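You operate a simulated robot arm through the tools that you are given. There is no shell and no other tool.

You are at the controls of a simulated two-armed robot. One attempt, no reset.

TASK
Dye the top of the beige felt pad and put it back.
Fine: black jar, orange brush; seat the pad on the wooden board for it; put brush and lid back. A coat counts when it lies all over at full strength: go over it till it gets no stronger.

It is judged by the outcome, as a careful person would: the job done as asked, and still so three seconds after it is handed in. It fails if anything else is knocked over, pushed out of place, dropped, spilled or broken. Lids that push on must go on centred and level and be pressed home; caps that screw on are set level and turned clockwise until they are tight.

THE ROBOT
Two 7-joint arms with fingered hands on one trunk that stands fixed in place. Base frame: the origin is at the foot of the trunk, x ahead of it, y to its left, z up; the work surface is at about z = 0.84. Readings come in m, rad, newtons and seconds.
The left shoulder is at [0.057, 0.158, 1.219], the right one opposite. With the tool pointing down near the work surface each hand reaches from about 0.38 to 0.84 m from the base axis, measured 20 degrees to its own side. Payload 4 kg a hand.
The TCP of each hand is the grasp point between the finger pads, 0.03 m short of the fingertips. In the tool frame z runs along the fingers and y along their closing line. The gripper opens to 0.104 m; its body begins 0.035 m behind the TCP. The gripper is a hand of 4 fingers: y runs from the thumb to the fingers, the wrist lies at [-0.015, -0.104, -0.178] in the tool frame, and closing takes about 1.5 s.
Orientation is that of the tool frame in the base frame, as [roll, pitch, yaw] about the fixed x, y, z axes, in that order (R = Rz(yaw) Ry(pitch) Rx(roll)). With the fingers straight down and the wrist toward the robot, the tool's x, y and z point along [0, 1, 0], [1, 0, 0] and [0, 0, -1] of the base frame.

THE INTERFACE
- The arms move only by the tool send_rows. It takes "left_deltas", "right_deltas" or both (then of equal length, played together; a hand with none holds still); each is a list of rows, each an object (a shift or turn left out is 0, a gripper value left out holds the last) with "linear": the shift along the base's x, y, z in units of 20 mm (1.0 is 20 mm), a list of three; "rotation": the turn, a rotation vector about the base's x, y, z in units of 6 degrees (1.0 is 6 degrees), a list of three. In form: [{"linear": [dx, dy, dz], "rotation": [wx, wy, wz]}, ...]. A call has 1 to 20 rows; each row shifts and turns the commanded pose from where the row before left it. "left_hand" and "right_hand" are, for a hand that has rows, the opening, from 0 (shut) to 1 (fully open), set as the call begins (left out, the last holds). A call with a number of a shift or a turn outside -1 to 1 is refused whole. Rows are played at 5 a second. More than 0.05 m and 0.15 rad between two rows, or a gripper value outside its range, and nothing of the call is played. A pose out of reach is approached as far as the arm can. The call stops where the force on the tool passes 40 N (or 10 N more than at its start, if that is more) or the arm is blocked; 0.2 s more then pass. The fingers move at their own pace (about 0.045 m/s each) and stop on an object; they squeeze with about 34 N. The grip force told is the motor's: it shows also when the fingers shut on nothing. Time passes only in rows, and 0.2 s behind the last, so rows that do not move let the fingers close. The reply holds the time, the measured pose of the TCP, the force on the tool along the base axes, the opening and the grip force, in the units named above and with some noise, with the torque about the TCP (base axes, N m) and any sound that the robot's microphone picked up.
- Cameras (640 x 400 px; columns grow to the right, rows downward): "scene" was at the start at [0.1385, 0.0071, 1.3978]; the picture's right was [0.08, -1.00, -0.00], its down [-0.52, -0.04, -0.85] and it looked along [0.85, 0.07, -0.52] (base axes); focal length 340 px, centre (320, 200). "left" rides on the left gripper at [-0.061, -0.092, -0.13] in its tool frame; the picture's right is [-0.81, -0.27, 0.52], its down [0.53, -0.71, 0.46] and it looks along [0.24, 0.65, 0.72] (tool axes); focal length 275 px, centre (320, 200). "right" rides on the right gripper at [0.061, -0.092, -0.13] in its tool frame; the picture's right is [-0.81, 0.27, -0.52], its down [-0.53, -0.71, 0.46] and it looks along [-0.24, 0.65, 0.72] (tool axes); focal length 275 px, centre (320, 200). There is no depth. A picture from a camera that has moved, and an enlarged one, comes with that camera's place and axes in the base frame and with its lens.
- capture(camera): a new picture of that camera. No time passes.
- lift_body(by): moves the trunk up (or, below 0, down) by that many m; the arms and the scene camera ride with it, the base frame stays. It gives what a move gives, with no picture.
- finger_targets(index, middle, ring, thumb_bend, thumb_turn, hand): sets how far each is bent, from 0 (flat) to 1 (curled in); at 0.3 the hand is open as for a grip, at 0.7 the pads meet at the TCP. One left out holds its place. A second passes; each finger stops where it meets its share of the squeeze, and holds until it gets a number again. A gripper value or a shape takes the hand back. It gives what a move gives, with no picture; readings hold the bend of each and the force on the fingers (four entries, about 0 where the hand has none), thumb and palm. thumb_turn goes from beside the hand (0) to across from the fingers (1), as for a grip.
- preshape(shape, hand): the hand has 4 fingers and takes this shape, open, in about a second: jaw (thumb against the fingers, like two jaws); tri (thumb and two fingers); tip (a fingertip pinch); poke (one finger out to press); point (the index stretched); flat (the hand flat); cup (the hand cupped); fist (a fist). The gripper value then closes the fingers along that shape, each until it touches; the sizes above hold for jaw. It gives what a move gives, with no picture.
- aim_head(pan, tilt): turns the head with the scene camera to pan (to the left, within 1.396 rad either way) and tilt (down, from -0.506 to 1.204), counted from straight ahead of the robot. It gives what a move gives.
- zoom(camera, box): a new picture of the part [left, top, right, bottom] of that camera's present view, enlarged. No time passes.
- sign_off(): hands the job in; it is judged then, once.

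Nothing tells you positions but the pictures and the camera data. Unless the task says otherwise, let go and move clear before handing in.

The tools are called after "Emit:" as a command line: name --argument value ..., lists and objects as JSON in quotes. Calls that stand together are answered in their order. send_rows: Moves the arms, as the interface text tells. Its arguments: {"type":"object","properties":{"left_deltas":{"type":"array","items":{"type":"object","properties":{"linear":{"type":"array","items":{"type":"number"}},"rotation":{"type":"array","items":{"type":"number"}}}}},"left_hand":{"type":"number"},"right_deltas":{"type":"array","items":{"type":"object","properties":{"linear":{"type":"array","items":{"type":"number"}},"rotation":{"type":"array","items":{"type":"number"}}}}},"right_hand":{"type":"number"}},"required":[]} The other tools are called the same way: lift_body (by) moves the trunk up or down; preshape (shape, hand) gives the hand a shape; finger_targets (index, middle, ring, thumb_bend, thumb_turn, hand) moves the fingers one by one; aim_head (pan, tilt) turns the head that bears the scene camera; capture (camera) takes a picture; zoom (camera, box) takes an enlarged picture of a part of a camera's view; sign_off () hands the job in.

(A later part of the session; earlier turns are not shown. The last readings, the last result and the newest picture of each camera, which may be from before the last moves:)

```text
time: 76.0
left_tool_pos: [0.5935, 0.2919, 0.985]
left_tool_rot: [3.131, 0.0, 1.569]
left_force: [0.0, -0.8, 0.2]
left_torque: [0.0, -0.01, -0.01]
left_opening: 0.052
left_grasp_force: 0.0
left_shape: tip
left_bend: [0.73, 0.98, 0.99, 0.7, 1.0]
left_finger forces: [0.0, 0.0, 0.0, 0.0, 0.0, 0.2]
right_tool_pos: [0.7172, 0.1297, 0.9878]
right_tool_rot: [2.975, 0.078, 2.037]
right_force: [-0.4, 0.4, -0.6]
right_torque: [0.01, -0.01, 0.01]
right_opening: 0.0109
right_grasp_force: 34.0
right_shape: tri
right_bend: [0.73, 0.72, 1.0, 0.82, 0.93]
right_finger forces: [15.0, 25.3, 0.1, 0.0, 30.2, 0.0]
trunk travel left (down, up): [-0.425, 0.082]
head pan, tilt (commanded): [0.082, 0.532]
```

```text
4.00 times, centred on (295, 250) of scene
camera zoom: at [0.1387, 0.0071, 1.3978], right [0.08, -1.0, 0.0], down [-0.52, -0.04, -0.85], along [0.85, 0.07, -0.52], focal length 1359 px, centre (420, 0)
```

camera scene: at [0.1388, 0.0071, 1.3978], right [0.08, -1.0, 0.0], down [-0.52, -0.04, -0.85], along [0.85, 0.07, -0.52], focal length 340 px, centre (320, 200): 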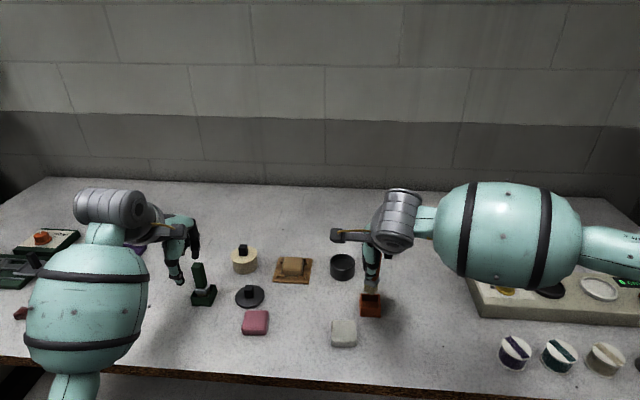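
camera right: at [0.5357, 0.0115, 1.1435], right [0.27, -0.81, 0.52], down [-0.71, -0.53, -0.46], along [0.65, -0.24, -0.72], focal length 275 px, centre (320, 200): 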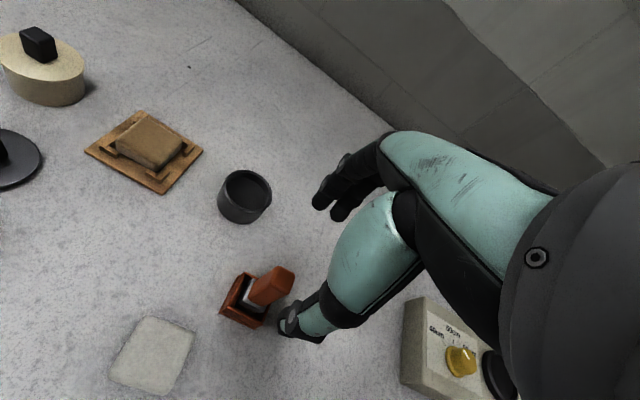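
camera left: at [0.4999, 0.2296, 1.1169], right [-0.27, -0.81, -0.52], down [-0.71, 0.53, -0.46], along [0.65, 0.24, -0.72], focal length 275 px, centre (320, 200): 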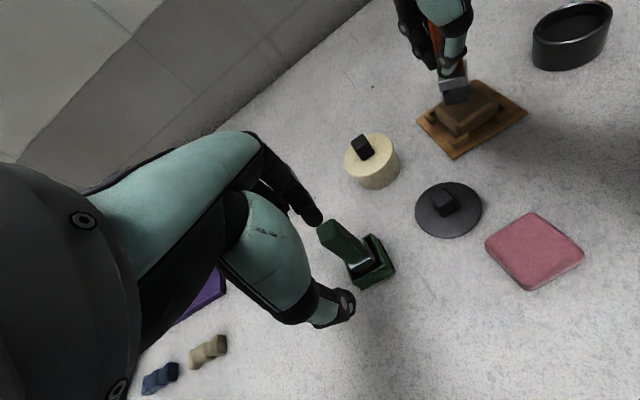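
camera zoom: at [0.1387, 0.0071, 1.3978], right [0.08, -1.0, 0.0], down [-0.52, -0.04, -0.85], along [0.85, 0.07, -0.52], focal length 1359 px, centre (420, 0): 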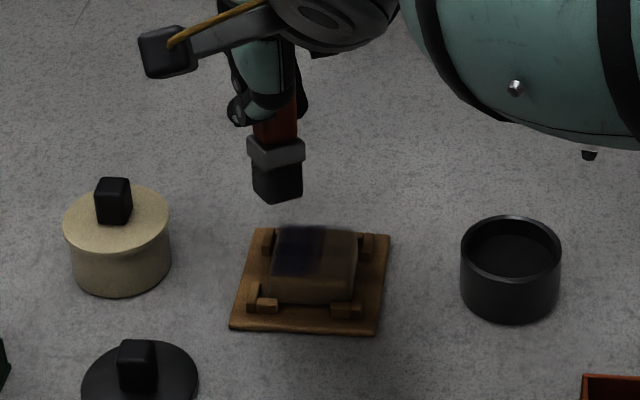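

The brush now hangs level (its bottom face reads flat in the left camera), and roughly half of the pad is dyed. I'll move over the undyed right part and lower gently to find contact.

Emit:
send_rows --right_deltas '[{"linear": [0.24, -0.54, 0]}, {"linear": [0.24, -0.54, -0.5]}, {"linear": [0, 0, -0.7]}, {"linear": [0, 0, -0.7]}, {"linear": [0, 0, 0]}]'

Emit:
zoom --camera "left" --box '[400, 20, 540, 160]'

Emit:
zoom --camera "scene" --box '[250, 220, 340, 300]'

```text
time: 77.2
left_tool_pos: [0.5913, 0.2911, 0.9846]
left_tool_rot: [3.131, 0.0, 1.569]
left_force: [-0.5, 1.1, -0.4]
left_torque: [0.04, 0.02, 0.02]
left_opening: 0.0517
left_grasp_force: 0.0
left_shape: tip
left_bend: [0.73, 0.98, 0.99, 0.7, 1.0]
left_finger forces: [0.0, 0.0, 0.1, 0.0, 0.1, 0.0]
right_tool_pos: [0.726, 0.1083, 0.9507]
right_tool_rot: [2.975, 0.078, 2.035]
right_force: [-0.3, 0.2, -1.5]
right_torque: [0.01, -0.02, -0.01]
right_opening: 0.0109
right_grasp_force: 34.1
right_shape: tri
right_bend: [0.73, 0.72, 1.0, 0.82, 0.93]
right_finger forces: [15.0, 25.4, 0.1, 0.1, 30.3, 0.1]
trunk travel left (down, up): [-0.425, 0.082]
head pan, tilt (commanded): [0.082, 0.532]
```

```text
2.86 times, centred on (470, 90) of left
camera zoom: at [0.4999, 0.2304, 1.1167], right [-0.27, -0.81, -0.52], down [-0.71, 0.53, -0.46], along [0.65, 0.24, -0.72], focal length 786 px, centre (-109, 514)
```

zoom: 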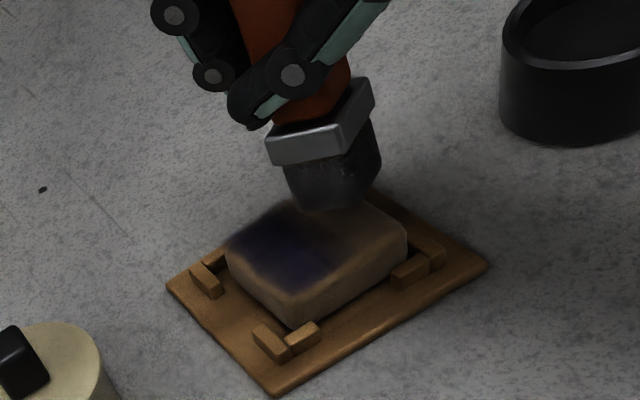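

```text
5.00 times, centred on (295, 260) of scene
camera zoom: at [0.1387, 0.0072, 1.3978], right [0.08, -1.0, 0.0], down [-0.52, -0.04, -0.85], along [0.85, 0.07, -0.52], focal length 1699 px, centre (445, -100)
```

zoom: 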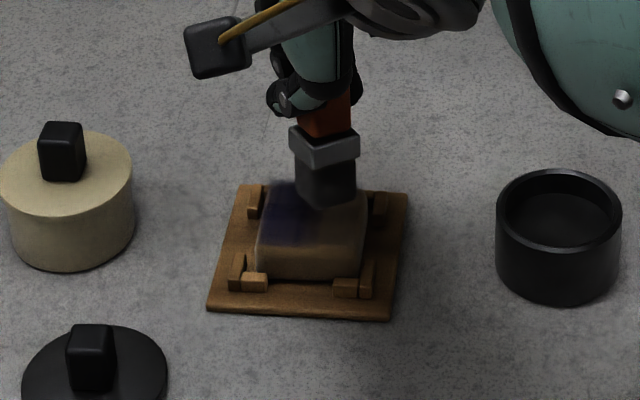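

Emit:
send_rows --right_deltas '[{"linear": [0, 0, -0.15]}, {"linear": [0, 0, -0.15]}, {"linear": [0, 0, -0.15]}, {"linear": [0, 0, 0]}]'

Emit:
zoom --camera "left" --box '[400, 20, 540, 160]'

```text
time: 78.2
left_tool_pos: [0.5928, 0.291, 0.984]
left_tool_rot: [3.132, 0.0, 1.569]
left_force: [0.7, -0.3, 0.5]
left_torque: [0.0, 0.03, -0.01]
left_opening: 0.0522
left_grasp_force: 0.0
left_shape: tip
left_bend: [0.73, 0.98, 0.99, 0.7, 1.0]
left_finger forces: [0.1, 0.0, 0.1, 0.0, 0.0, 0.0]
right_tool_pos: [0.7268, 0.1102, 0.9405]
right_tool_rot: [2.975, 0.078, 2.037]
right_force: [1.0, 0.4, -0.9]
right_torque: [0.03, 0.01, 0.0]
right_opening: 0.011
right_grasp_force: 34.1
right_shape: tri
right_bend: [0.73, 0.72, 1.0, 0.82, 0.93]
right_finger forces: [15.0, 25.3, 0.0, 0.0, 30.2, 0.1]
trunk travel left (down, up): [-0.425, 0.082]
head pan, tilt (commanded): [0.082, 0.532]
```

```text
2.86 times, centred on (470, 90) of left
camera zoom: at [0.5, 0.2304, 1.1167], right [-0.27, -0.81, -0.52], down [-0.71, 0.53, -0.46], along [0.65, 0.24, -0.72], focal length 786 px, centre (-109, 514)
```

zoom: 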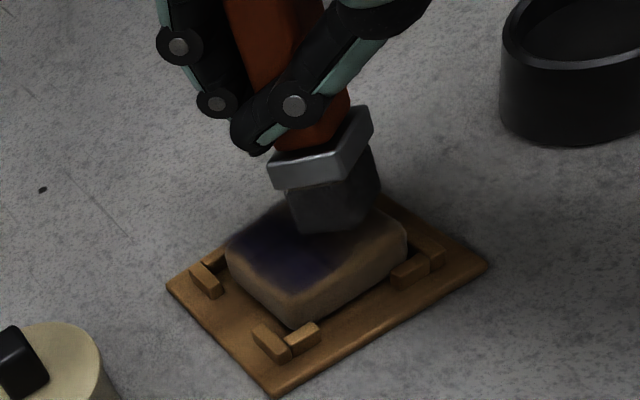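

Emit:
send_rows --right_deltas '[{"linear": [0, 0, -0.1]}, {"linear": [0, 0, -0.1]}, {"linear": [0, 0, 0]}]'

```text
time: 79.0
left_tool_pos: [0.5928, 0.292, 0.9855]
left_tool_rot: [3.131, -0.001, 1.569]
left_force: [-0.4, 0.7, -0.7]
left_torque: [0.03, 0.03, 0.0]
left_opening: 0.0514
left_grasp_force: 0.1
left_shape: tip
left_bend: [0.73, 0.98, 0.99, 0.7, 1.0]
left_finger forces: [0.0, 0.0, 0.0, 0.0, 0.0, 0.0]
right_tool_pos: [0.7283, 0.1096, 0.937]
right_tool_rot: [2.976, 0.076, 2.034]
right_force: [-0.5, 0.0, -0.5]
right_torque: [0.02, 0.0, -0.03]
right_opening: 0.0108
right_grasp_force: 34.1
right_shape: tri
right_bend: [0.73, 0.72, 1.0, 0.82, 0.93]
right_finger forces: [15.0, 25.4, 0.1, 0.0, 30.2, 0.0]
trunk travel left (down, up): [-0.425, 0.082]
head pan, tilt (commanded): [0.082, 0.532]
```

Emit:
send_rows --right_deltas '[{"linear": [0, 0, -0.1]}, {"linear": [0, 0, -0.1]}, {"linear": [0, 0, 0]}]'

Emit:
zoom --camera "left" --box '[400, 20, 540, 160]'

```text
time: 79.8
left_tool_pos: [0.5923, 0.2907, 0.9851]
left_tool_rot: [3.129, 0.0, 1.569]
left_force: [-0.5, 0.1, 0.5]
left_torque: [0.02, -0.05, 0.02]
left_opening: 0.0515
left_grasp_force: 0.1
left_shape: tip
left_bend: [0.73, 0.98, 0.99, 0.7, 1.0]
left_finger forces: [0.1, 0.0, 0.1, 0.0, 0.0, 0.1]
right_tool_pos: [0.7282, 0.1083, 0.9334]
right_tool_rot: [2.976, 0.079, 2.035]
right_force: [-0.2, -0.1, 5.1]
right_torque: [-0.03, -0.01, 0.02]
right_opening: 0.0113
right_grasp_force: 34.0
right_shape: tri
right_bend: [0.73, 0.72, 1.0, 0.82, 0.93]
right_finger forces: [15.3, 25.3, 0.0, 0.1, 30.8, 0.0]
trunk travel left (down, up): [-0.425, 0.082]
head pan, tilt (commanded): [0.082, 0.532]
```

```text
2.86 times, centred on (470, 90) of left
camera zoom: at [0.4995, 0.2304, 1.1169], right [-0.27, -0.81, -0.52], down [-0.71, 0.53, -0.46], along [0.65, 0.24, -0.72], focal length 786 px, centre (-109, 514)
```

zoom: 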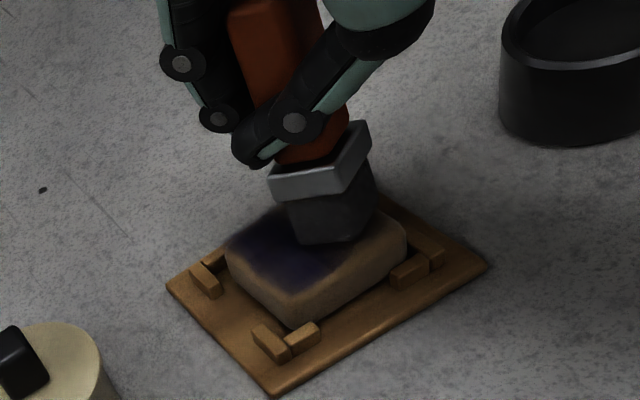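

Contact with 5 N. I'll try a short, gentle stroke along x (nearly the closing axis of the grip) and watch whether the grip holds.

Emit:
send_rows --right_deltas '[{"linear": [-0.2, 0, 0]}, {"linear": [-0.2, 0, 0]}, {"linear": [-0.2, 0, 0]}, {"linear": [0, 0, 0]}]'

Emit:
zoom --camera "left" --box '[400, 20, 540, 160]'

```text
time: 80.8
left_tool_pos: [0.5939, 0.2906, 0.986]
left_tool_rot: [3.127, -0.001, 1.571]
left_force: [-0.1, -0.4, 0.1]
left_torque: [-0.05, -0.01, 0.02]
left_opening: 0.0518
left_grasp_force: 0.1
left_shape: tip
left_bend: [0.73, 0.98, 0.99, 0.7, 1.0]
left_finger forces: [0.1, 0.0, 0.0, 0.1, 0.1, 0.0]
right_tool_pos: [0.7155, 0.1095, 0.9338]
right_tool_rot: [2.974, 0.079, 2.037]
right_force: [1.9, 0.2, 3.1]
right_torque: [-0.01, -0.14, 0.03]
right_opening: 0.0114
right_grasp_force: 34.2
right_shape: tri
right_bend: [0.73, 0.72, 1.0, 0.82, 0.93]
right_finger forces: [15.7, 26.5, 0.0, 0.0, 30.2, 0.0]
trunk travel left (down, up): [-0.425, 0.082]
head pan, tilt (commanded): [0.082, 0.532]
```

```text
2.86 times, centred on (470, 90) of left
camera zoom: at [0.4998, 0.2304, 1.1168], right [-0.27, -0.81, -0.52], down [-0.71, 0.53, -0.46], along [0.65, 0.24, -0.72], focal length 786 px, centre (-109, 514)
```

zoom: 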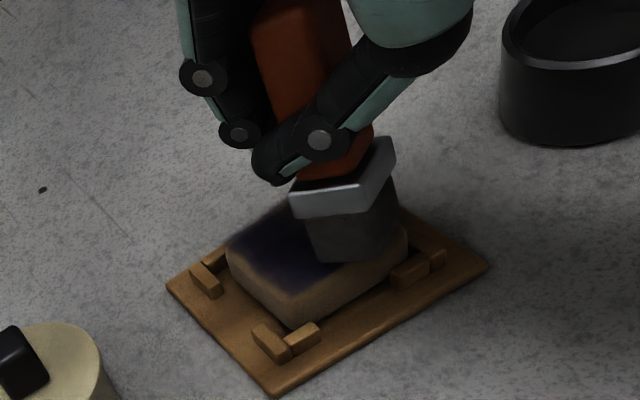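

The grip holds with gentle x-strokes. I'll continue: sweep to the far side, hop sideways (lifted), and sweep back along the right edge.

Emit:
send_rows --right_deltas '[{"linear": [-0.3, 0, 0]}, {"linear": [-0.1, 0, 0]}, {"linear": [0.3, 0, 0]}, {"linear": [0.3, 0, 0]}, {"linear": [0.3, 0, 0]}, {"linear": [0.3, 0, 0]}, {"linear": [0.3, 0, 0]}, {"linear": [0.2, 0, 0]}, {"linear": [0, 0, 0.25]}, {"linear": [0, -0.35, 0]}, {"linear": [0, 0, -0.25]}, {"linear": [-0.3, 0, 0]}, {"linear": [-0.3, 0, 0]}, {"linear": [-0.3, 0, 0]}, {"linear": [-0.3, 0, 0]}, {"linear": [-0.3, 0, 0]}, {"linear": [-0.2, 0, 0]}, {"linear": [0, 0, 0]}]'

Emit:
zoom --camera "left" --box '[400, 20, 540, 160]'

Emit:
zoom --camera "scene" --box '[250, 220, 340, 300]'

```text
time: 84.6
left_tool_pos: [0.5935, 0.291, 0.9843]
left_tool_rot: [3.131, 0.001, 1.568]
left_force: [-0.7, 1.1, -0.4]
left_torque: [-0.02, 0.01, -0.02]
left_opening: 0.0517
left_grasp_force: 0.1
left_shape: tip
left_bend: [0.73, 0.98, 0.99, 0.7, 1.0]
left_finger forces: [0.0, 0.0, 0.0, 0.0, 0.0, 0.1]
right_tool_pos: [0.7062, 0.1028, 0.9341]
right_tool_rot: [2.975, 0.077, 2.036]
right_force: [0.8, 0.2, -0.2]
right_torque: [0.0, -0.01, 0.0]
right_opening: 0.0103
right_grasp_force: 34.3
right_shape: tri
right_bend: [0.73, 0.73, 1.0, 0.83, 0.93]
right_finger forces: [13.6, 29.1, 0.0, 0.1, 27.3, 0.1]
trunk travel left (down, up): [-0.425, 0.082]
head pan, tilt (commanded): [0.082, 0.532]
```

```text
2.86 times, centred on (470, 90) of left
camera zoom: at [0.5, 0.2304, 1.1167], right [-0.27, -0.81, -0.52], down [-0.71, 0.53, -0.46], along [0.65, 0.24, -0.72], focal length 786 px, centre (-109, 514)
```

zoom: 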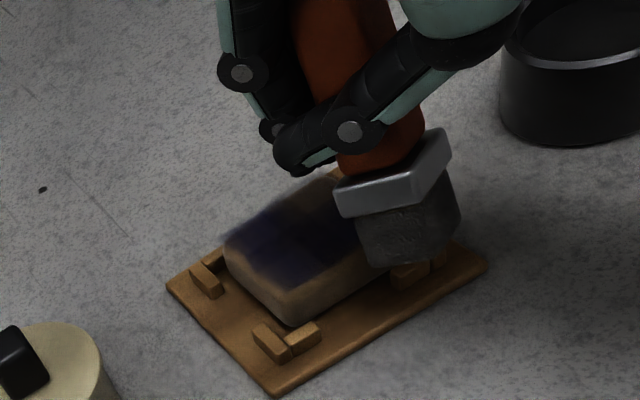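

```text
5.00 times, centred on (295, 260) of scene
camera zoom: at [0.1388, 0.0072, 1.3978], right [0.08, -1.0, 0.0], down [-0.52, -0.04, -0.85], along [0.85, 0.07, -0.52], focal length 1699 px, centre (445, -100)
```

zoom: 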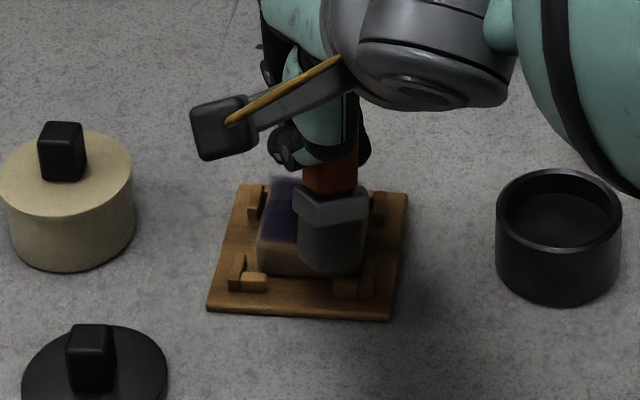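

Emit:
send_rows --right_deltas '[{"linear": [0, 0, 0.5]}, {"linear": [0, -0.3, 0.8]}, {"linear": [0, -0.8, 0.8]}, {"linear": [0, -1, 0.3]}, {"linear": [0, -1, 0]}, {"linear": [0, -0.5, 0]}, {"linear": [0, 0, 0]}]'

Emit:
zoom --camera "left" --box '[400, 20, 540, 160]'

Emit:
zoom --camera "scene" --box '[262, 245, 326, 293]'

Emit:
capture --camera "left"

Emit:
zoom --camera "scene" --box '[280, 200, 380, 300]'

```text
time: 86.2
left_tool_pos: [0.5916, 0.2918, 0.9839]
left_tool_rot: [3.131, 0.0, 1.57]
left_force: [0.4, 0.6, -0.2]
left_torque: [-0.02, 0.03, -0.03]
left_opening: 0.0519
left_grasp_force: 0.0
left_shape: tip
left_bend: [0.73, 0.98, 0.99, 0.7, 1.0]
left_finger forces: [0.0, 0.0, 0.1, 0.1, 0.1, 0.0]
right_tool_pos: [0.7057, 0.0296, 0.9819]
right_tool_rot: [2.975, 0.078, 2.036]
right_force: [-0.1, -0.1, -0.6]
right_torque: [0.01, -0.01, -0.01]
right_opening: 0.0106
right_grasp_force: 33.8
right_shape: tri
right_bend: [0.73, 0.73, 1.0, 0.83, 0.93]
right_finger forces: [13.3, 29.0, 0.0, 0.0, 27.4, 0.0]
trunk travel left (down, up): [-0.425, 0.082]
head pan, tilt (commanded): [0.082, 0.532]
```

```text
2.86 times, centred on (470, 90) of left
camera zoom: at [0.5, 0.2306, 1.1166], right [-0.27, -0.81, -0.52], down [-0.71, 0.53, -0.46], along [0.65, 0.24, -0.72], focal length 786 px, centre (-109, 514)
```

zoom: 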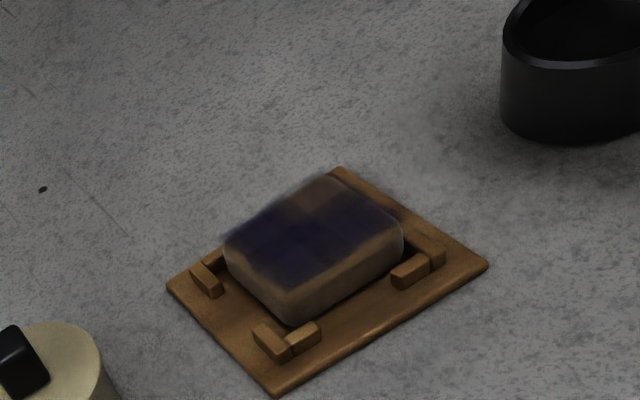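

```text
8.33 times, centred on (294, 269) of scene
camera zoom: at [0.1388, 0.0074, 1.3978], right [0.08, -1.0, 0.0], down [-0.52, -0.04, -0.85], along [0.85, 0.07, -0.52], focal length 2832 px, centre (537, -375)
```

zoom: 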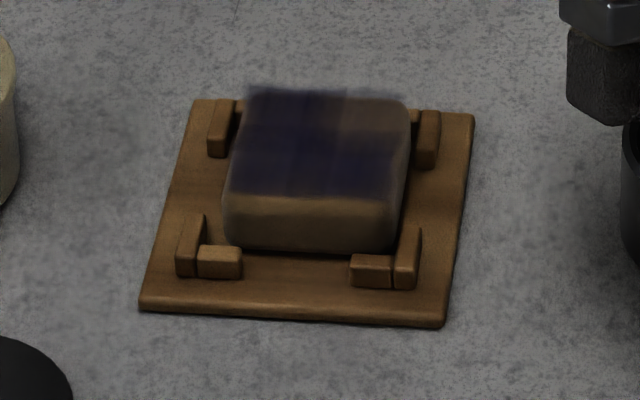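

```text
taken
camera left: at [0.5, 0.2306, 1.1166], right [-0.27, -0.81, -0.52], down [-0.71, 0.53, -0.46], along [0.65, 0.24, -0.72], focal length 275 px, centre (320, 200)
```

left: 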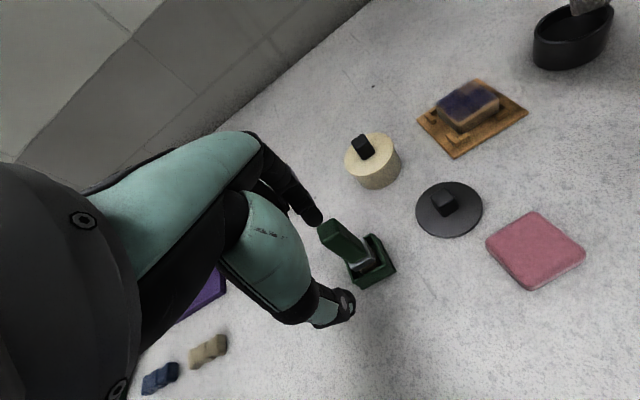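

```text
4.00 times, centred on (330, 250) of scene
camera zoom: at [0.1388, 0.0074, 1.3978], right [0.08, -1.0, 0.0], down [-0.52, -0.04, -0.85], along [0.85, 0.07, -0.52], focal length 1359 px, centre (280, 0)
```

zoom: 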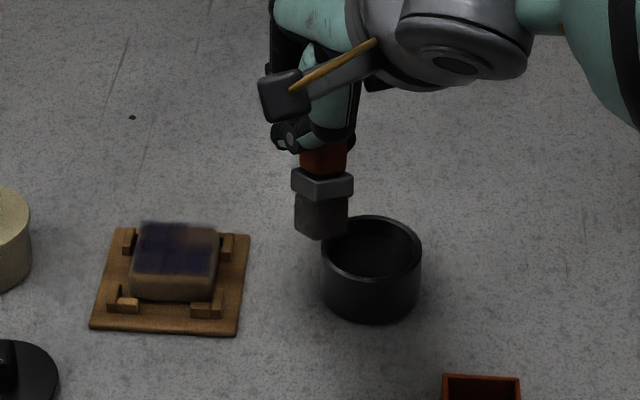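

The dye covers most of the top; only the back-right corner and edges are lighter. I'll re-dip the brush and go over everything again.

Emit:
send_rows --right_deltas '[{"linear": [0.35, -0.27, 0]}, {"linear": [0.35, -0.27, 0]}, {"linear": [0.35, -0.27, 0]}, {"linear": [0.35, -0.27, 0]}, {"linear": [0.35, -0.27, 0]}, {"linear": [0, 0, -0.6]}, {"linear": [0, 0, -0.6]}, {"linear": [0, 0, 0]}]'

Emit:
zoom --camera "scene" --box '[300, 220, 380, 300]'

Emit:
zoom --camera "right" --box '[215, 150, 385, 330]'

```text
time: 88.0
left_tool_pos: [0.5934, 0.2915, 0.9859]
left_tool_rot: [3.13, 0.0, 1.569]
left_force: [0.2, 0.1, -0.4]
left_torque: [0.0, 0.03, -0.03]
left_opening: 0.0518
left_grasp_force: 0.0
left_shape: tip
left_bend: [0.73, 0.98, 0.99, 0.7, 1.0]
left_finger forces: [0.0, 0.1, 0.0, 0.0, 0.1, 0.1]
right_tool_pos: [0.7411, 0.0016, 0.9573]
right_tool_rot: [2.976, 0.078, 2.037]
right_force: [0.4, 0.4, -0.4]
right_torque: [0.01, -0.02, 0.03]
right_opening: 0.0104
right_grasp_force: 34.3
right_shape: tri
right_bend: [0.73, 0.73, 1.0, 0.83, 0.93]
right_finger forces: [13.1, 28.8, 0.1, 0.1, 27.3, 0.0]
trunk travel left (down, up): [-0.425, 0.082]
head pan, tilt (commanded): [0.082, 0.532]
```

```text
5.00 times, centred on (340, 260) of scene
camera zoom: at [0.1387, 0.0072, 1.3979], right [0.08, -1.0, 0.0], down [-0.52, -0.04, -0.85], along [0.85, 0.07, -0.52], focal length 1699 px, centre (220, -100)
```

zoom: 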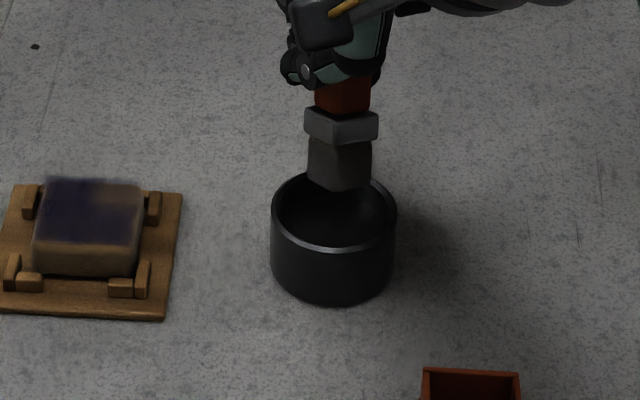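

```text
2.22 times, centred on (300, 240) of right
camera zoom: at [0.6084, 0.0143, 1.0666], right [0.51, -0.6, 0.62], down [-0.3, -0.8, -0.52], along [0.81, 0.08, -0.59], focal length 612 px, centre (364, 111)
```

zoom: 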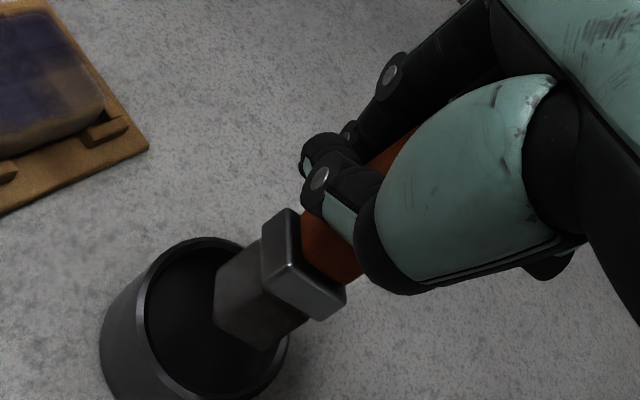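

Emit:
send_rows --right_deltas '[{"linear": [0.15, 0, -0.4]}, {"linear": [0, 0, -0.4]}, {"linear": [0, 0, -0.2]}, {"linear": [0, 0, -0.15]}, {"linear": [0, 0, 0]}]'

Emit:
zoom --camera "scene" --box '[300, 220, 380, 300]'

```text
time: 89.2
left_tool_pos: [0.5928, 0.2904, 0.9849]
left_tool_rot: [3.132, 0.001, 1.569]
left_force: [0.3, 0.0, 0.3]
left_torque: [-0.01, 0.01, -0.02]
left_opening: 0.0515
left_grasp_force: 0.1
left_shape: tip
left_bend: [0.73, 0.98, 0.99, 0.7, 1.0]
left_finger forces: [0.0, 0.0, 0.0, 0.0, 0.1, 0.1]
right_tool_pos: [0.7444, 0.0007, 0.934]
right_tool_rot: [2.975, 0.077, 2.037]
right_force: [1.4, 0.8, -0.9]
right_torque: [0.02, 0.0, -0.02]
right_opening: 0.0106
right_grasp_force: 33.9
right_shape: tri
right_bend: [0.73, 0.73, 1.0, 0.83, 0.93]
right_finger forces: [13.1, 28.7, 0.1, 0.1, 27.4, 0.0]
trunk travel left (down, up): [-0.425, 0.082]
head pan, tilt (commanded): [0.082, 0.532]
```

```text
5.00 times, centred on (340, 260) of scene
camera zoom: at [0.1388, 0.0071, 1.3978], right [0.08, -1.0, 0.0], down [-0.52, -0.04, -0.85], along [0.85, 0.07, -0.52], focal length 1699 px, centre (220, -100)
```

zoom: 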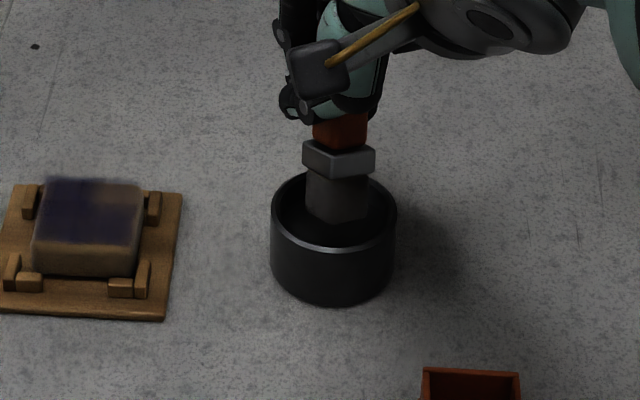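

Emit:
send_rows --right_deltas '[{"linear": [0, 0, -0.15]}, {"linear": [0, 0, -0.15]}, {"linear": [0, 0, 0]}]'

Emit:
zoom --camera "scene" --box '[300, 220, 380, 300]'

```text
time: 90.0
left_tool_pos: [0.593, 0.2922, 0.9851]
left_tool_rot: [3.13, -0.001, 1.57]
left_force: [1.0, 0.4, 0.7]
left_torque: [0.02, -0.01, 0.01]
left_opening: 0.0516
left_grasp_force: 0.0
left_shape: tip
left_bend: [0.73, 0.98, 0.99, 0.7, 1.0]
left_finger forces: [0.0, 0.0, 0.0, 0.0, 0.0, 0.0]
right_tool_pos: [0.7465, 0.0027, 0.9273]
right_tool_rot: [2.976, 0.078, 2.036]
right_force: [0.0, -0.7, 0.1]
right_torque: [-0.01, -0.02, -0.03]
right_opening: 0.0106
right_grasp_force: 33.8
right_shape: tri
right_bend: [0.73, 0.73, 1.0, 0.83, 0.93]
right_finger forces: [13.1, 28.8, 0.0, 0.0, 27.3, 0.2]
trunk travel left (down, up): [-0.425, 0.082]
head pan, tilt (commanded): [0.082, 0.532]
```

```text
5.00 times, centred on (340, 260) of scene
camera zoom: at [0.1387, 0.0071, 1.3978], right [0.08, -1.0, 0.0], down [-0.52, -0.04, -0.85], along [0.85, 0.07, -0.52], focal length 1699 px, centre (220, -100)
```

zoom: 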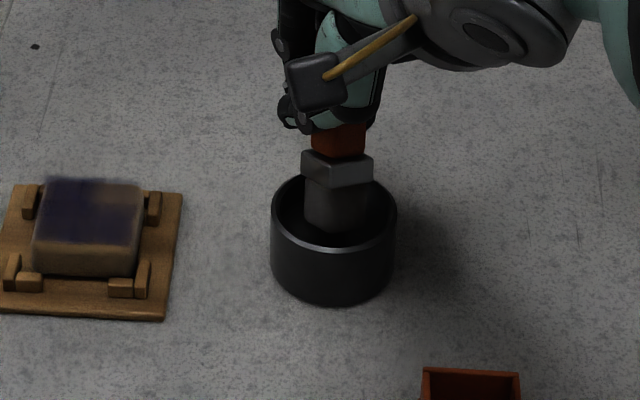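

Emit:
send_rows --right_deltas '[{"linear": [0, 0, -0.15]}, {"linear": [0, 0, -0.12]}, {"linear": [0, 0, 0]}]'

Emit:
zoom --camera "scene" --box '[300, 220, 380, 300]'

Emit:
zoom --camera "right" --box '[215, 150, 385, 330]'

```text
time: 90.8
left_tool_pos: [0.5913, 0.2916, 0.9851]
left_tool_rot: [3.13, 0.0, 1.57]
left_force: [-0.1, 0.3, 0.4]
left_torque: [-0.04, 0.02, -0.03]
left_opening: 0.0517
left_grasp_force: 0.0
left_shape: tip
left_bend: [0.73, 0.98, 0.99, 0.7, 1.0]
left_finger forces: [0.0, 0.0, 0.0, 0.0, 0.0, 0.0]
right_tool_pos: [0.7443, 0.002, 0.9254]
right_tool_rot: [2.971, 0.077, 2.035]
right_force: [1.7, -0.9, 14.1]
right_torque: [-0.01, -0.04, 0.0]
right_opening: 0.0108
right_grasp_force: 33.8
right_shape: tri
right_bend: [0.73, 0.73, 1.0, 0.83, 0.93]
right_finger forces: [12.8, 30.0, 0.0, 0.0, 29.1, 0.1]
trunk travel left (down, up): [-0.425, 0.082]
head pan, tilt (commanded): [0.082, 0.532]
```

```text
5.00 times, centred on (340, 260) of scene
camera zoom: at [0.137, 0.0071, 1.3981], right [0.08, -1.0, 0.0], down [-0.52, -0.04, -0.86], along [0.85, 0.07, -0.52], focal length 1699 px, centre (220, -100)
```

zoom: 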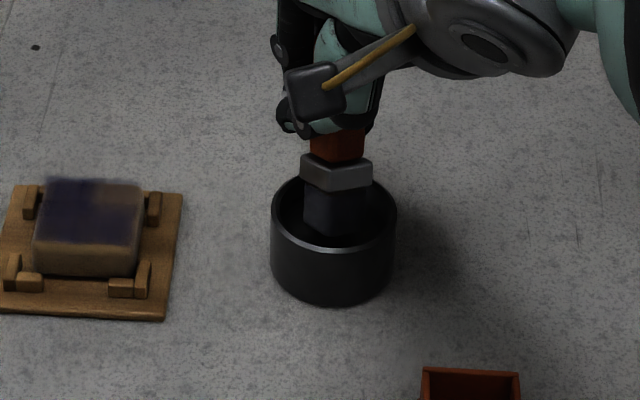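

```text
2.22 times, centred on (300, 240) of right
camera zoom: at [0.6122, 0.0155, 1.0349], right [0.51, -0.6, 0.62], down [-0.3, -0.79, -0.53], along [0.81, 0.08, -0.58], focal length 612 px, centre (364, 111)
```

zoom: 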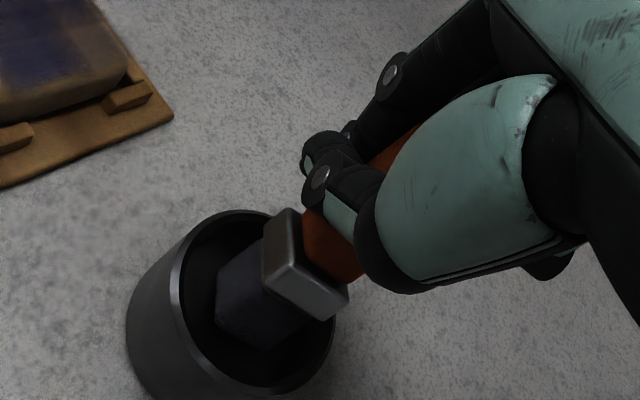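

Bristles are dark again. Raising out of the jar and pausing.

Emit:
send_rows --right_deltas '[{"linear": [0, 0, 0.3]}, {"linear": [0, 0, 0.6]}, {"linear": [0, 0, 0.6]}, {"linear": [0, 0, 0.6]}, {"linear": [0, 0, 0.6]}, {"linear": [0, 0, 0.4]}, {"linear": [0, 0, 0]}, {"linear": [0, 0, 0]}]'

Emit:
zoom --camera "scene" --box '[310, 205, 370, 295]'

Emit:
zoom --camera "right" --box '[215, 150, 385, 330]'

```text
time: 92.6
left_tool_pos: [0.5926, 0.2912, 0.9841]
left_tool_rot: [3.13, -0.001, 1.568]
left_force: [-0.4, -0.1, -0.1]
left_torque: [-0.01, 0.0, -0.04]
left_opening: 0.0519
left_grasp_force: 0.0
left_shape: tip
left_bend: [0.73, 0.98, 0.99, 0.7, 1.0]
left_finger forces: [0.0, 0.1, 0.0, 0.0, 0.0, 0.0]
right_tool_pos: [0.7433, 0.0014, 0.9864]
right_tool_rot: [2.975, 0.078, 2.035]
right_force: [0.3, -0.3, -0.4]
right_torque: [0.01, 0.0, 0.02]
right_opening: 0.0109
right_grasp_force: 33.8
right_shape: tri
right_bend: [0.73, 0.73, 1.0, 0.83, 0.93]
right_finger forces: [13.1, 28.2, 0.0, 0.0, 26.9, 0.0]
trunk travel left (down, up): [-0.425, 0.082]
head pan, tilt (commanded): [0.082, 0.532]
```

```text
4.44 times, centred on (340, 250) of scene
camera zoom: at [0.1387, 0.0072, 1.3978], right [0.08, -1.0, 0.0], down [-0.52, -0.04, -0.85], along [0.85, 0.07, -0.52], focal length 1510 px, centre (231, -22)
```

zoom: 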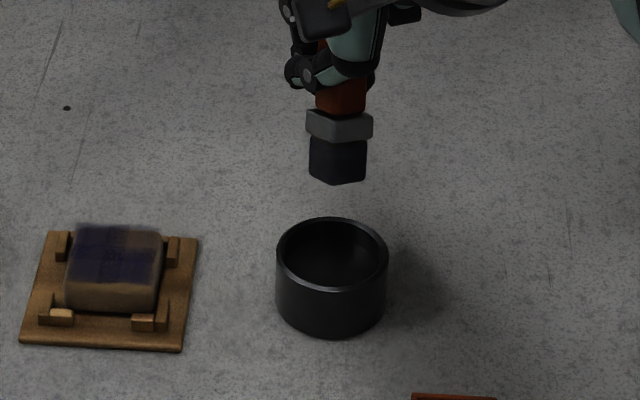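

```text
2.22 times, centred on (300, 240) of right
camera zoom: at [0.6118, 0.0151, 1.0961], right [0.51, -0.6, 0.62], down [-0.3, -0.8, -0.52], along [0.81, 0.08, -0.59], focal length 612 px, centre (364, 111)
```

zoom: 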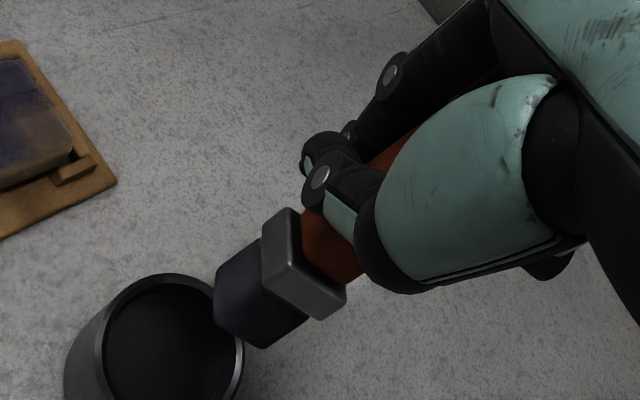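

Reloaded. Now moving over the back-right part of the pad, which is the lightest.

Emit:
send_rows --right_deltas '[{"linear": [0.04, 0.72, 0]}, {"linear": [0.04, 0.72, 0]}, {"linear": [0.04, 0.72, 0]}, {"linear": [0.04, 0.72, 0]}, {"linear": [0.04, 0.72, 0]}, {"linear": [0.04, 0.72, 0]}, {"linear": [0.04, 0.72, -0.3]}, {"linear": [0, 0, -0.8]}, {"linear": [0, 0, -0.8]}, {"linear": [0, 0, 0]}]'

Emit:
zoom --camera "left" --box '[400, 20, 540, 160]'

Emit:
zoom --camera "scene" --box '[250, 220, 340, 300]'

```text
time: 94.8
left_tool_pos: [0.5932, 0.2911, 0.9855]
left_tool_rot: [3.129, 0.0, 1.569]
left_force: [-0.1, -0.8, 0.7]
left_torque: [-0.03, 0.0, 0.0]
left_opening: 0.0517
left_grasp_force: 0.0
left_shape: tip
left_bend: [0.73, 0.98, 0.99, 0.7, 1.0]
left_finger forces: [0.1, 0.1, 0.1, 0.1, 0.0, 0.0]
right_tool_pos: [0.7557, 0.1053, 0.945]
right_tool_rot: [2.975, 0.078, 2.037]
right_force: [0.0, 0.7, 0.4]
right_torque: [0.0, 0.02, -0.05]
right_opening: 0.0103
right_grasp_force: 33.6
right_shape: tri
right_bend: [0.73, 0.73, 1.0, 0.83, 0.93]
right_finger forces: [12.8, 28.0, 0.0, 0.0, 27.1, 0.1]
trunk travel left (down, up): [-0.425, 0.082]
head pan, tilt (commanded): [0.082, 0.532]
```

```text
2.86 times, centred on (470, 90) of left
camera zoom: at [0.4999, 0.2304, 1.1168], right [-0.27, -0.81, -0.52], down [-0.71, 0.53, -0.46], along [0.65, 0.24, -0.72], focal length 786 px, centre (-109, 514)
```

zoom: 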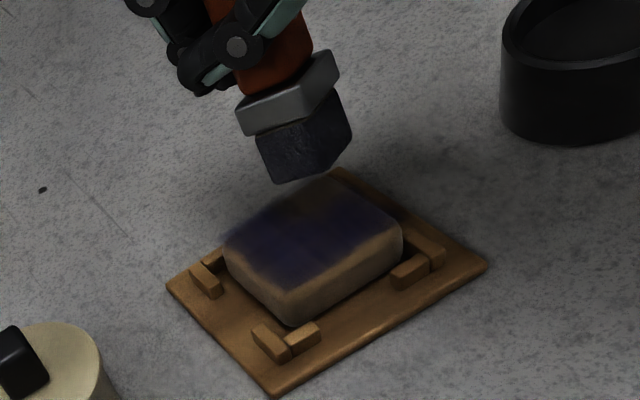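

```text
5.00 times, centred on (295, 260) of scene
camera zoom: at [0.1386, 0.0071, 1.3979], right [0.08, -1.0, 0.0], down [-0.52, -0.04, -0.85], along [0.85, 0.07, -0.52], focal length 1699 px, centre (445, -100)
```

zoom: 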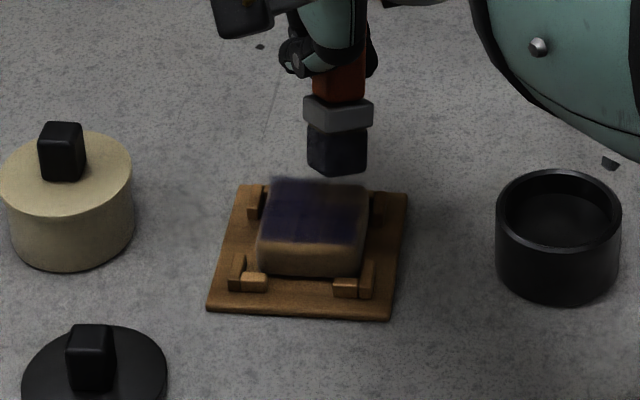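

Emit:
zoom --camera "left" --box '[430, 10, 500, 90]'

Emit:
zoom --camera "scene" --box '[290, 215, 340, 265]'

```text
5.00 times, centred on (465, 50) of left
camera zoom: at [0.4999, 0.2304, 1.1168], right [-0.27, -0.81, -0.52], down [-0.71, 0.53, -0.46], along [0.65, 0.24, -0.72], focal length 1376 px, centre (-405, 950)
```

zoom: 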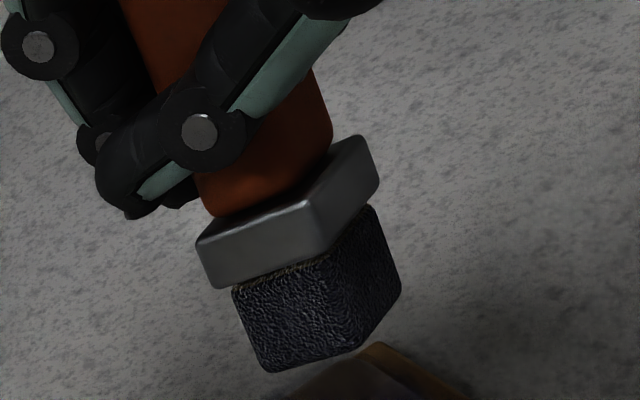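

```text
8.00 times, centred on (315, 240) of scene
camera zoom: at [0.1386, 0.0071, 1.3979], right [0.08, -1.0, 0.0], down [-0.52, -0.04, -0.85], along [0.85, 0.07, -0.52], focal length 2719 px, centre (360, -120)
```

zoom: 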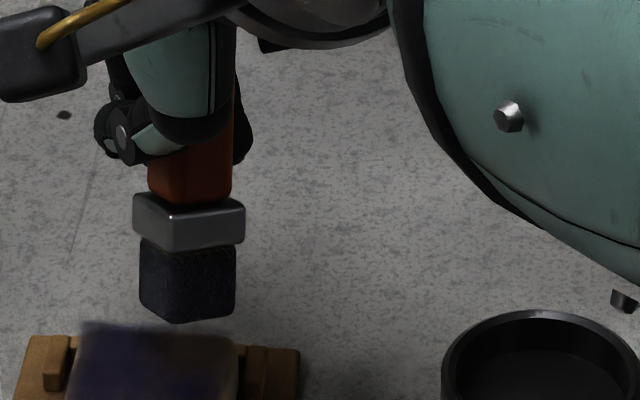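

A clear view: the brush leans about 15° (bottom toward the robot). I'll tilt the hand another −15° about y to square it up.

Emit:
send_rows --right_deltas '[{"linear": [0, 0, 0.4], "rotation": [0, -0.8, 0]}, {"linear": [-0.2, 0, 0], "rotation": [0, -0.8, 0]}, {"linear": [-0.2, 0, 0], "rotation": [0, -0.8, 0]}, {"linear": [0, 0, 0]}]'

Emit:
zoom --camera "left" --box '[410, 0, 530, 110]'

Emit:
zoom --camera "scene" --box '[270, 215, 340, 285]'

```text
time: 95.8
left_tool_pos: [0.5938, 0.2917, 0.984]
left_tool_rot: [3.132, 0.0, 1.567]
left_force: [0.4, -1.2, -0.4]
left_torque: [-0.01, 0.01, -0.01]
left_opening: 0.0518
left_grasp_force: 0.0
left_shape: tip
left_bend: [0.73, 0.98, 0.99, 0.7, 1.0]
left_finger forces: [0.0, 0.0, 0.0, 0.1, 0.0, 0.1]
right_tool_pos: [0.7407, 0.1041, 0.9542]
right_tool_rot: [2.744, 0.186, 2.005]
right_force: [-0.5, -0.1, -0.2]
right_torque: [0.03, -0.02, -0.02]
right_opening: 0.011
right_grasp_force: 34.3
right_shape: tri
right_bend: [0.73, 0.73, 1.0, 0.83, 0.93]
right_finger forces: [12.3, 27.4, 0.1, 0.0, 26.7, 0.1]
trunk travel left (down, up): [-0.425, 0.082]
head pan, tilt (commanded): [0.082, 0.532]
```

```text
3.64 times, centred on (470, 55) of left
camera zoom: at [0.5, 0.2304, 1.1167], right [-0.27, -0.81, -0.52], down [-0.71, 0.53, -0.46], along [0.65, 0.24, -0.72], focal length 1001 px, centre (-226, 727)
```

zoom: 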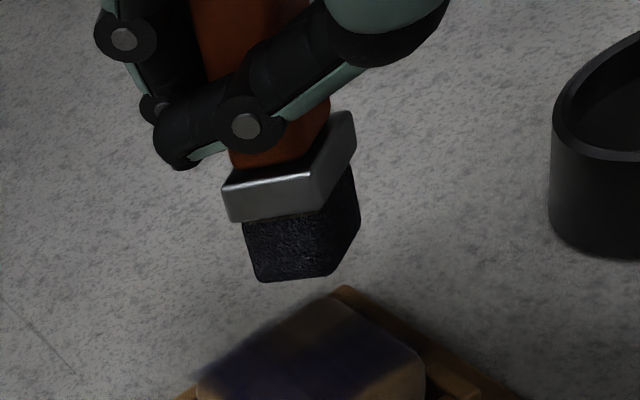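

```text
5.71 times, centred on (305, 250) of scene
camera zoom: at [0.1388, 0.0072, 1.3978], right [0.08, -1.0, 0.0], down [-0.52, -0.04, -0.85], along [0.85, 0.07, -0.52], focal length 1942 px, centre (406, -86)
```

zoom: 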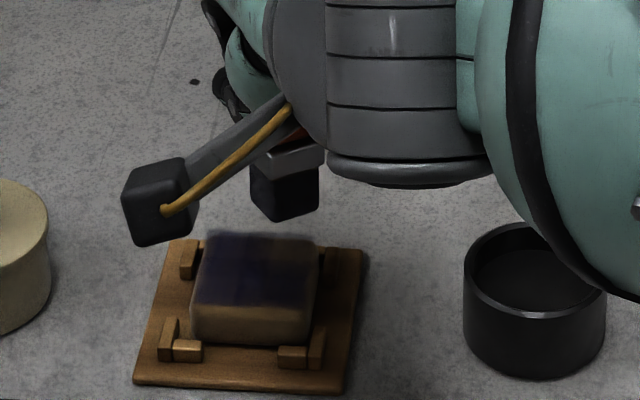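

Upright now. Lowering to contact at the back-right of the pad.

Emit:
send_rows --right_deltas '[{"linear": [0, 0, -0.5]}, {"linear": [0, 0, -0.4]}, {"linear": [0, 0, -0.1]}, {"linear": [0, 0, 0]}]'

Emit:
zoom --camera "left" --box '[410, 20, 530, 130]'

```text
time: 96.8
left_tool_pos: [0.5916, 0.2908, 0.9855]
left_tool_rot: [3.133, 0.0, 1.569]
left_force: [0.6, 0.1, -0.2]
left_torque: [0.02, -0.02, 0.01]
left_opening: 0.0515
left_grasp_force: 0.0
left_shape: tip
left_bend: [0.73, 0.98, 0.99, 0.7, 1.0]
left_finger forces: [0.0, 0.1, 0.1, 0.0, 0.0, 0.1]
right_tool_pos: [0.741, 0.1037, 0.9361]
right_tool_rot: [2.745, 0.187, 2.004]
right_force: [-0.2, 0.7, -0.2]
right_torque: [0.0, -0.02, -0.01]
right_opening: 0.0107
right_grasp_force: 34.1
right_shape: tri
right_bend: [0.73, 0.73, 1.0, 0.83, 0.93]
right_finger forces: [12.2, 27.4, 0.0, 0.0, 26.7, 0.0]
trunk travel left (down, up): [-0.425, 0.082]
head pan, tilt (commanded): [0.082, 0.532]
```

```text
3.64 times, centred on (470, 75) of left
camera zoom: at [0.5, 0.2304, 1.1167], right [-0.27, -0.81, -0.52], down [-0.71, 0.53, -0.46], along [0.65, 0.24, -0.72], focal length 1001 px, centre (-226, 654)
```

zoom: 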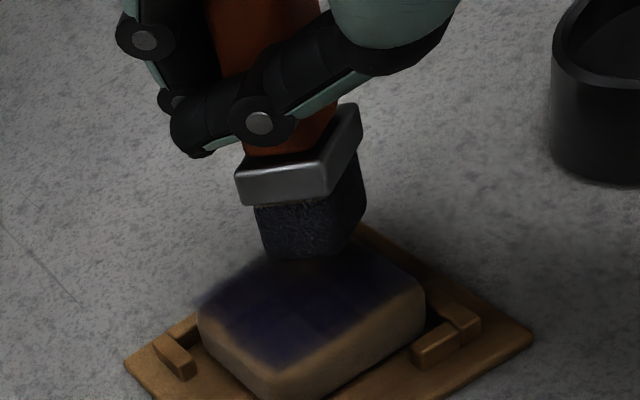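

Emit:
send_rows --right_deltas '[{"linear": [0, 0, -0.1]}, {"linear": [0, 0, -0.1]}, {"linear": [0, 0, 0]}]'

```text
time: 97.6
left_tool_pos: [0.5929, 0.2913, 0.9859]
left_tool_rot: [3.129, 0.0, 1.568]
left_force: [0.6, 0.1, -0.1]
left_torque: [0.0, 0.03, -0.01]
left_opening: 0.0515
left_grasp_force: 0.1
left_shape: tip
left_bend: [0.73, 0.98, 0.99, 0.7, 1.0]
left_finger forces: [0.0, 0.1, 0.0, 0.1, 0.0, 0.1]
right_tool_pos: [0.7428, 0.1041, 0.931]
right_tool_rot: [2.745, 0.188, 2.004]
right_force: [0.2, -0.4, -0.9]
right_torque: [0.03, 0.02, -0.01]
right_opening: 0.0105
right_grasp_force: 34.1
right_shape: tri
right_bend: [0.73, 0.73, 1.0, 0.83, 0.93]
right_finger forces: [12.2, 27.4, 0.0, 0.0, 26.7, 0.0]
trunk travel left (down, up): [-0.425, 0.082]
head pan, tilt (commanded): [0.082, 0.532]
```

Emit:
send_rows --right_deltas '[{"linear": [0, 0, -0.1]}, {"linear": [0, 0, -0.1]}, {"linear": [0, 0, 0]}]'

Emit:
zoom --camera "left" --box '[410, 20, 530, 130]'

```text
time: 98.4
left_tool_pos: [0.5923, 0.2915, 0.9861]
left_tool_rot: [3.129, 0.001, 1.568]
left_force: [1.4, 0.8, 0.5]
left_torque: [0.01, -0.02, 0.02]
left_opening: 0.0519
left_grasp_force: 0.0
left_shape: tip
left_bend: [0.73, 0.98, 0.99, 0.7, 1.0]
left_finger forces: [0.0, 0.1, 0.0, 0.0, 0.1, 0.0]
right_tool_pos: [0.7416, 0.104, 0.9295]
right_tool_rot: [2.741, 0.187, 2.004]
right_force: [-0.8, 1.6, 9.1]
right_torque: [0.0, -0.1, -0.01]
right_opening: 0.0109
right_grasp_force: 34.4
right_shape: tri
right_bend: [0.73, 0.73, 1.0, 0.83, 0.93]
right_finger forces: [12.5, 27.5, 0.0, 0.1, 27.7, 0.1]
trunk travel left (down, up): [-0.425, 0.082]
head pan, tilt (commanded): [0.082, 0.532]
```

```text
3.64 times, centred on (470, 75) of left
camera zoom: at [0.499, 0.2303, 1.1172], right [-0.27, -0.81, -0.52], down [-0.71, 0.53, -0.46], along [0.65, 0.24, -0.72], focal length 1001 px, centre (-226, 654)
```

zoom: 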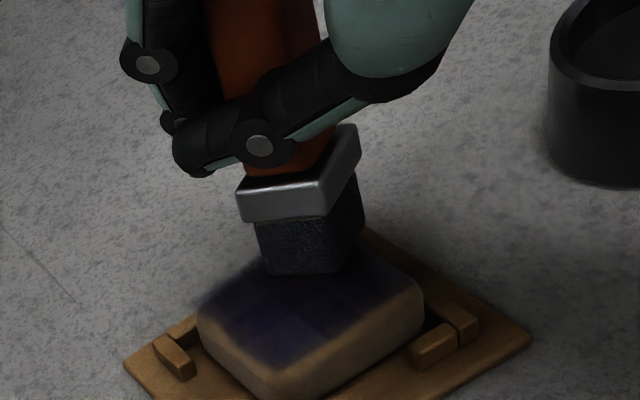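

Contact at 9 N. I'll ease slightly and draw pull-strokes toward the robot only (lifting to return), line by line.

Emit:
send_rows --right_deltas '[{"linear": [0, -0.1, 0.05]}, {"linear": [-0.3, 0, 0]}, {"linear": [-0.3, 0, 0]}, {"linear": [-0.3, 0, 0]}, {"linear": [-0.3, 0, 0]}, {"linear": [-0.3, 0, 0]}, {"linear": [-0.3, 0, 0]}, {"linear": [0, 0, 0]}]'

Emit:
zoom --camera "left" --box '[410, 20, 530, 130]'

```text
time: 100.2
left_tool_pos: [0.5927, 0.2899, 0.9852]
left_tool_rot: [3.129, 0.0, 1.569]
left_force: [0.2, -0.5, -0.3]
left_torque: [-0.02, 0.0, -0.01]
left_opening: 0.0515
left_grasp_force: 0.1
left_shape: tip
left_bend: [0.73, 0.98, 0.99, 0.7, 1.0]
left_finger forces: [0.0, 0.1, 0.1, 0.0, 0.0, 0.0]
right_tool_pos: [0.7031, 0.1016, 0.9282]
right_tool_rot: [2.743, 0.19, 2.003]
right_force: [3.4, 0.5, 8.4]
right_torque: [-0.05, -0.38, -0.04]
right_opening: 0.0107
right_grasp_force: 34.6
right_shape: tri
right_bend: [0.73, 0.73, 1.0, 0.83, 0.93]
right_finger forces: [14.2, 26.5, 0.0, 0.0, 26.6, 0.0]
trunk travel left (down, up): [-0.425, 0.082]
head pan, tilt (commanded): [0.082, 0.532]
```

```text
3.64 times, centred on (470, 75) of left
camera zoom: at [0.4995, 0.2304, 1.117], right [-0.27, -0.81, -0.52], down [-0.71, 0.53, -0.46], along [0.65, 0.24, -0.72], focal length 1001 px, centre (-226, 654)
```

zoom: 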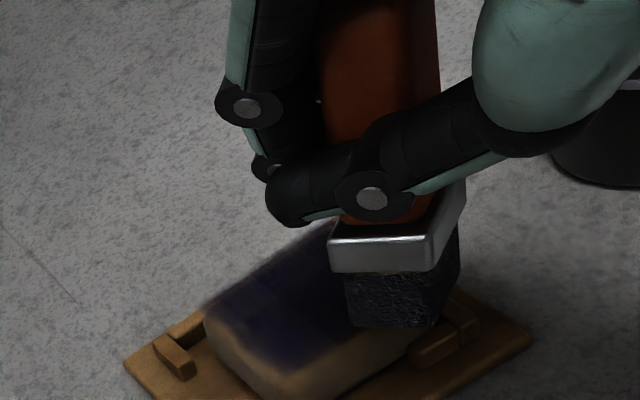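

Grip held perfectly. Repeating for the next lines (lift, return, shift 10 mm, stroke).

Emit:
send_rows --right_deltas '[{"linear": [0, 0, 0.5]}, {"linear": [0.9, 0.25, 0]}, {"linear": [0.9, 0.25, 0]}, {"linear": [0, 0, -0.48]}, {"linear": [-0.3, 0, 0]}, {"linear": [-0.3, 0, 0]}, {"linear": [-0.3, 0, 0]}, {"linear": [-0.3, 0, 0]}, {"linear": [-0.3, 0, 0]}, {"linear": [-0.3, 0, 0]}, {"linear": [0, 0, 0]}]'

Emit:
zoom --camera "left" --box '[410, 20, 530, 130]'

```text
time: 102.6
left_tool_pos: [0.5935, 0.2919, 0.9859]
left_tool_rot: [3.13, -0.001, 1.57]
left_force: [-0.2, -0.2, -0.4]
left_torque: [0.0, 0.03, 0.01]
left_opening: 0.052
left_grasp_force: 0.1
left_shape: tip
left_bend: [0.73, 0.98, 0.99, 0.7, 1.0]
left_finger forces: [0.0, 0.0, 0.1, 0.0, 0.1, 0.0]
right_tool_pos: [0.7056, 0.1124, 0.9307]
right_tool_rot: [2.747, 0.187, 2.004]
right_force: [0.5, 0.2, 0.0]
right_torque: [0.03, 0.02, -0.04]
right_opening: 0.0102
right_grasp_force: 33.8
right_shape: tri
right_bend: [0.73, 0.73, 1.0, 0.83, 0.93]
right_finger forces: [10.9, 26.7, 0.0, 0.1, 28.1, 0.0]
trunk travel left (down, up): [-0.425, 0.082]
head pan, tilt (commanded): [0.082, 0.532]
```

```text
3.64 times, centred on (470, 75) of left
camera zoom: at [0.5, 0.2305, 1.1167], right [-0.27, -0.81, -0.52], down [-0.71, 0.53, -0.46], along [0.65, 0.24, -0.72], focal length 1001 px, centre (-226, 654)
```

zoom: 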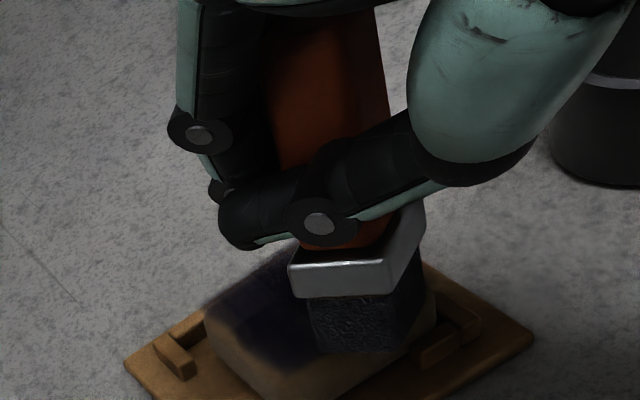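

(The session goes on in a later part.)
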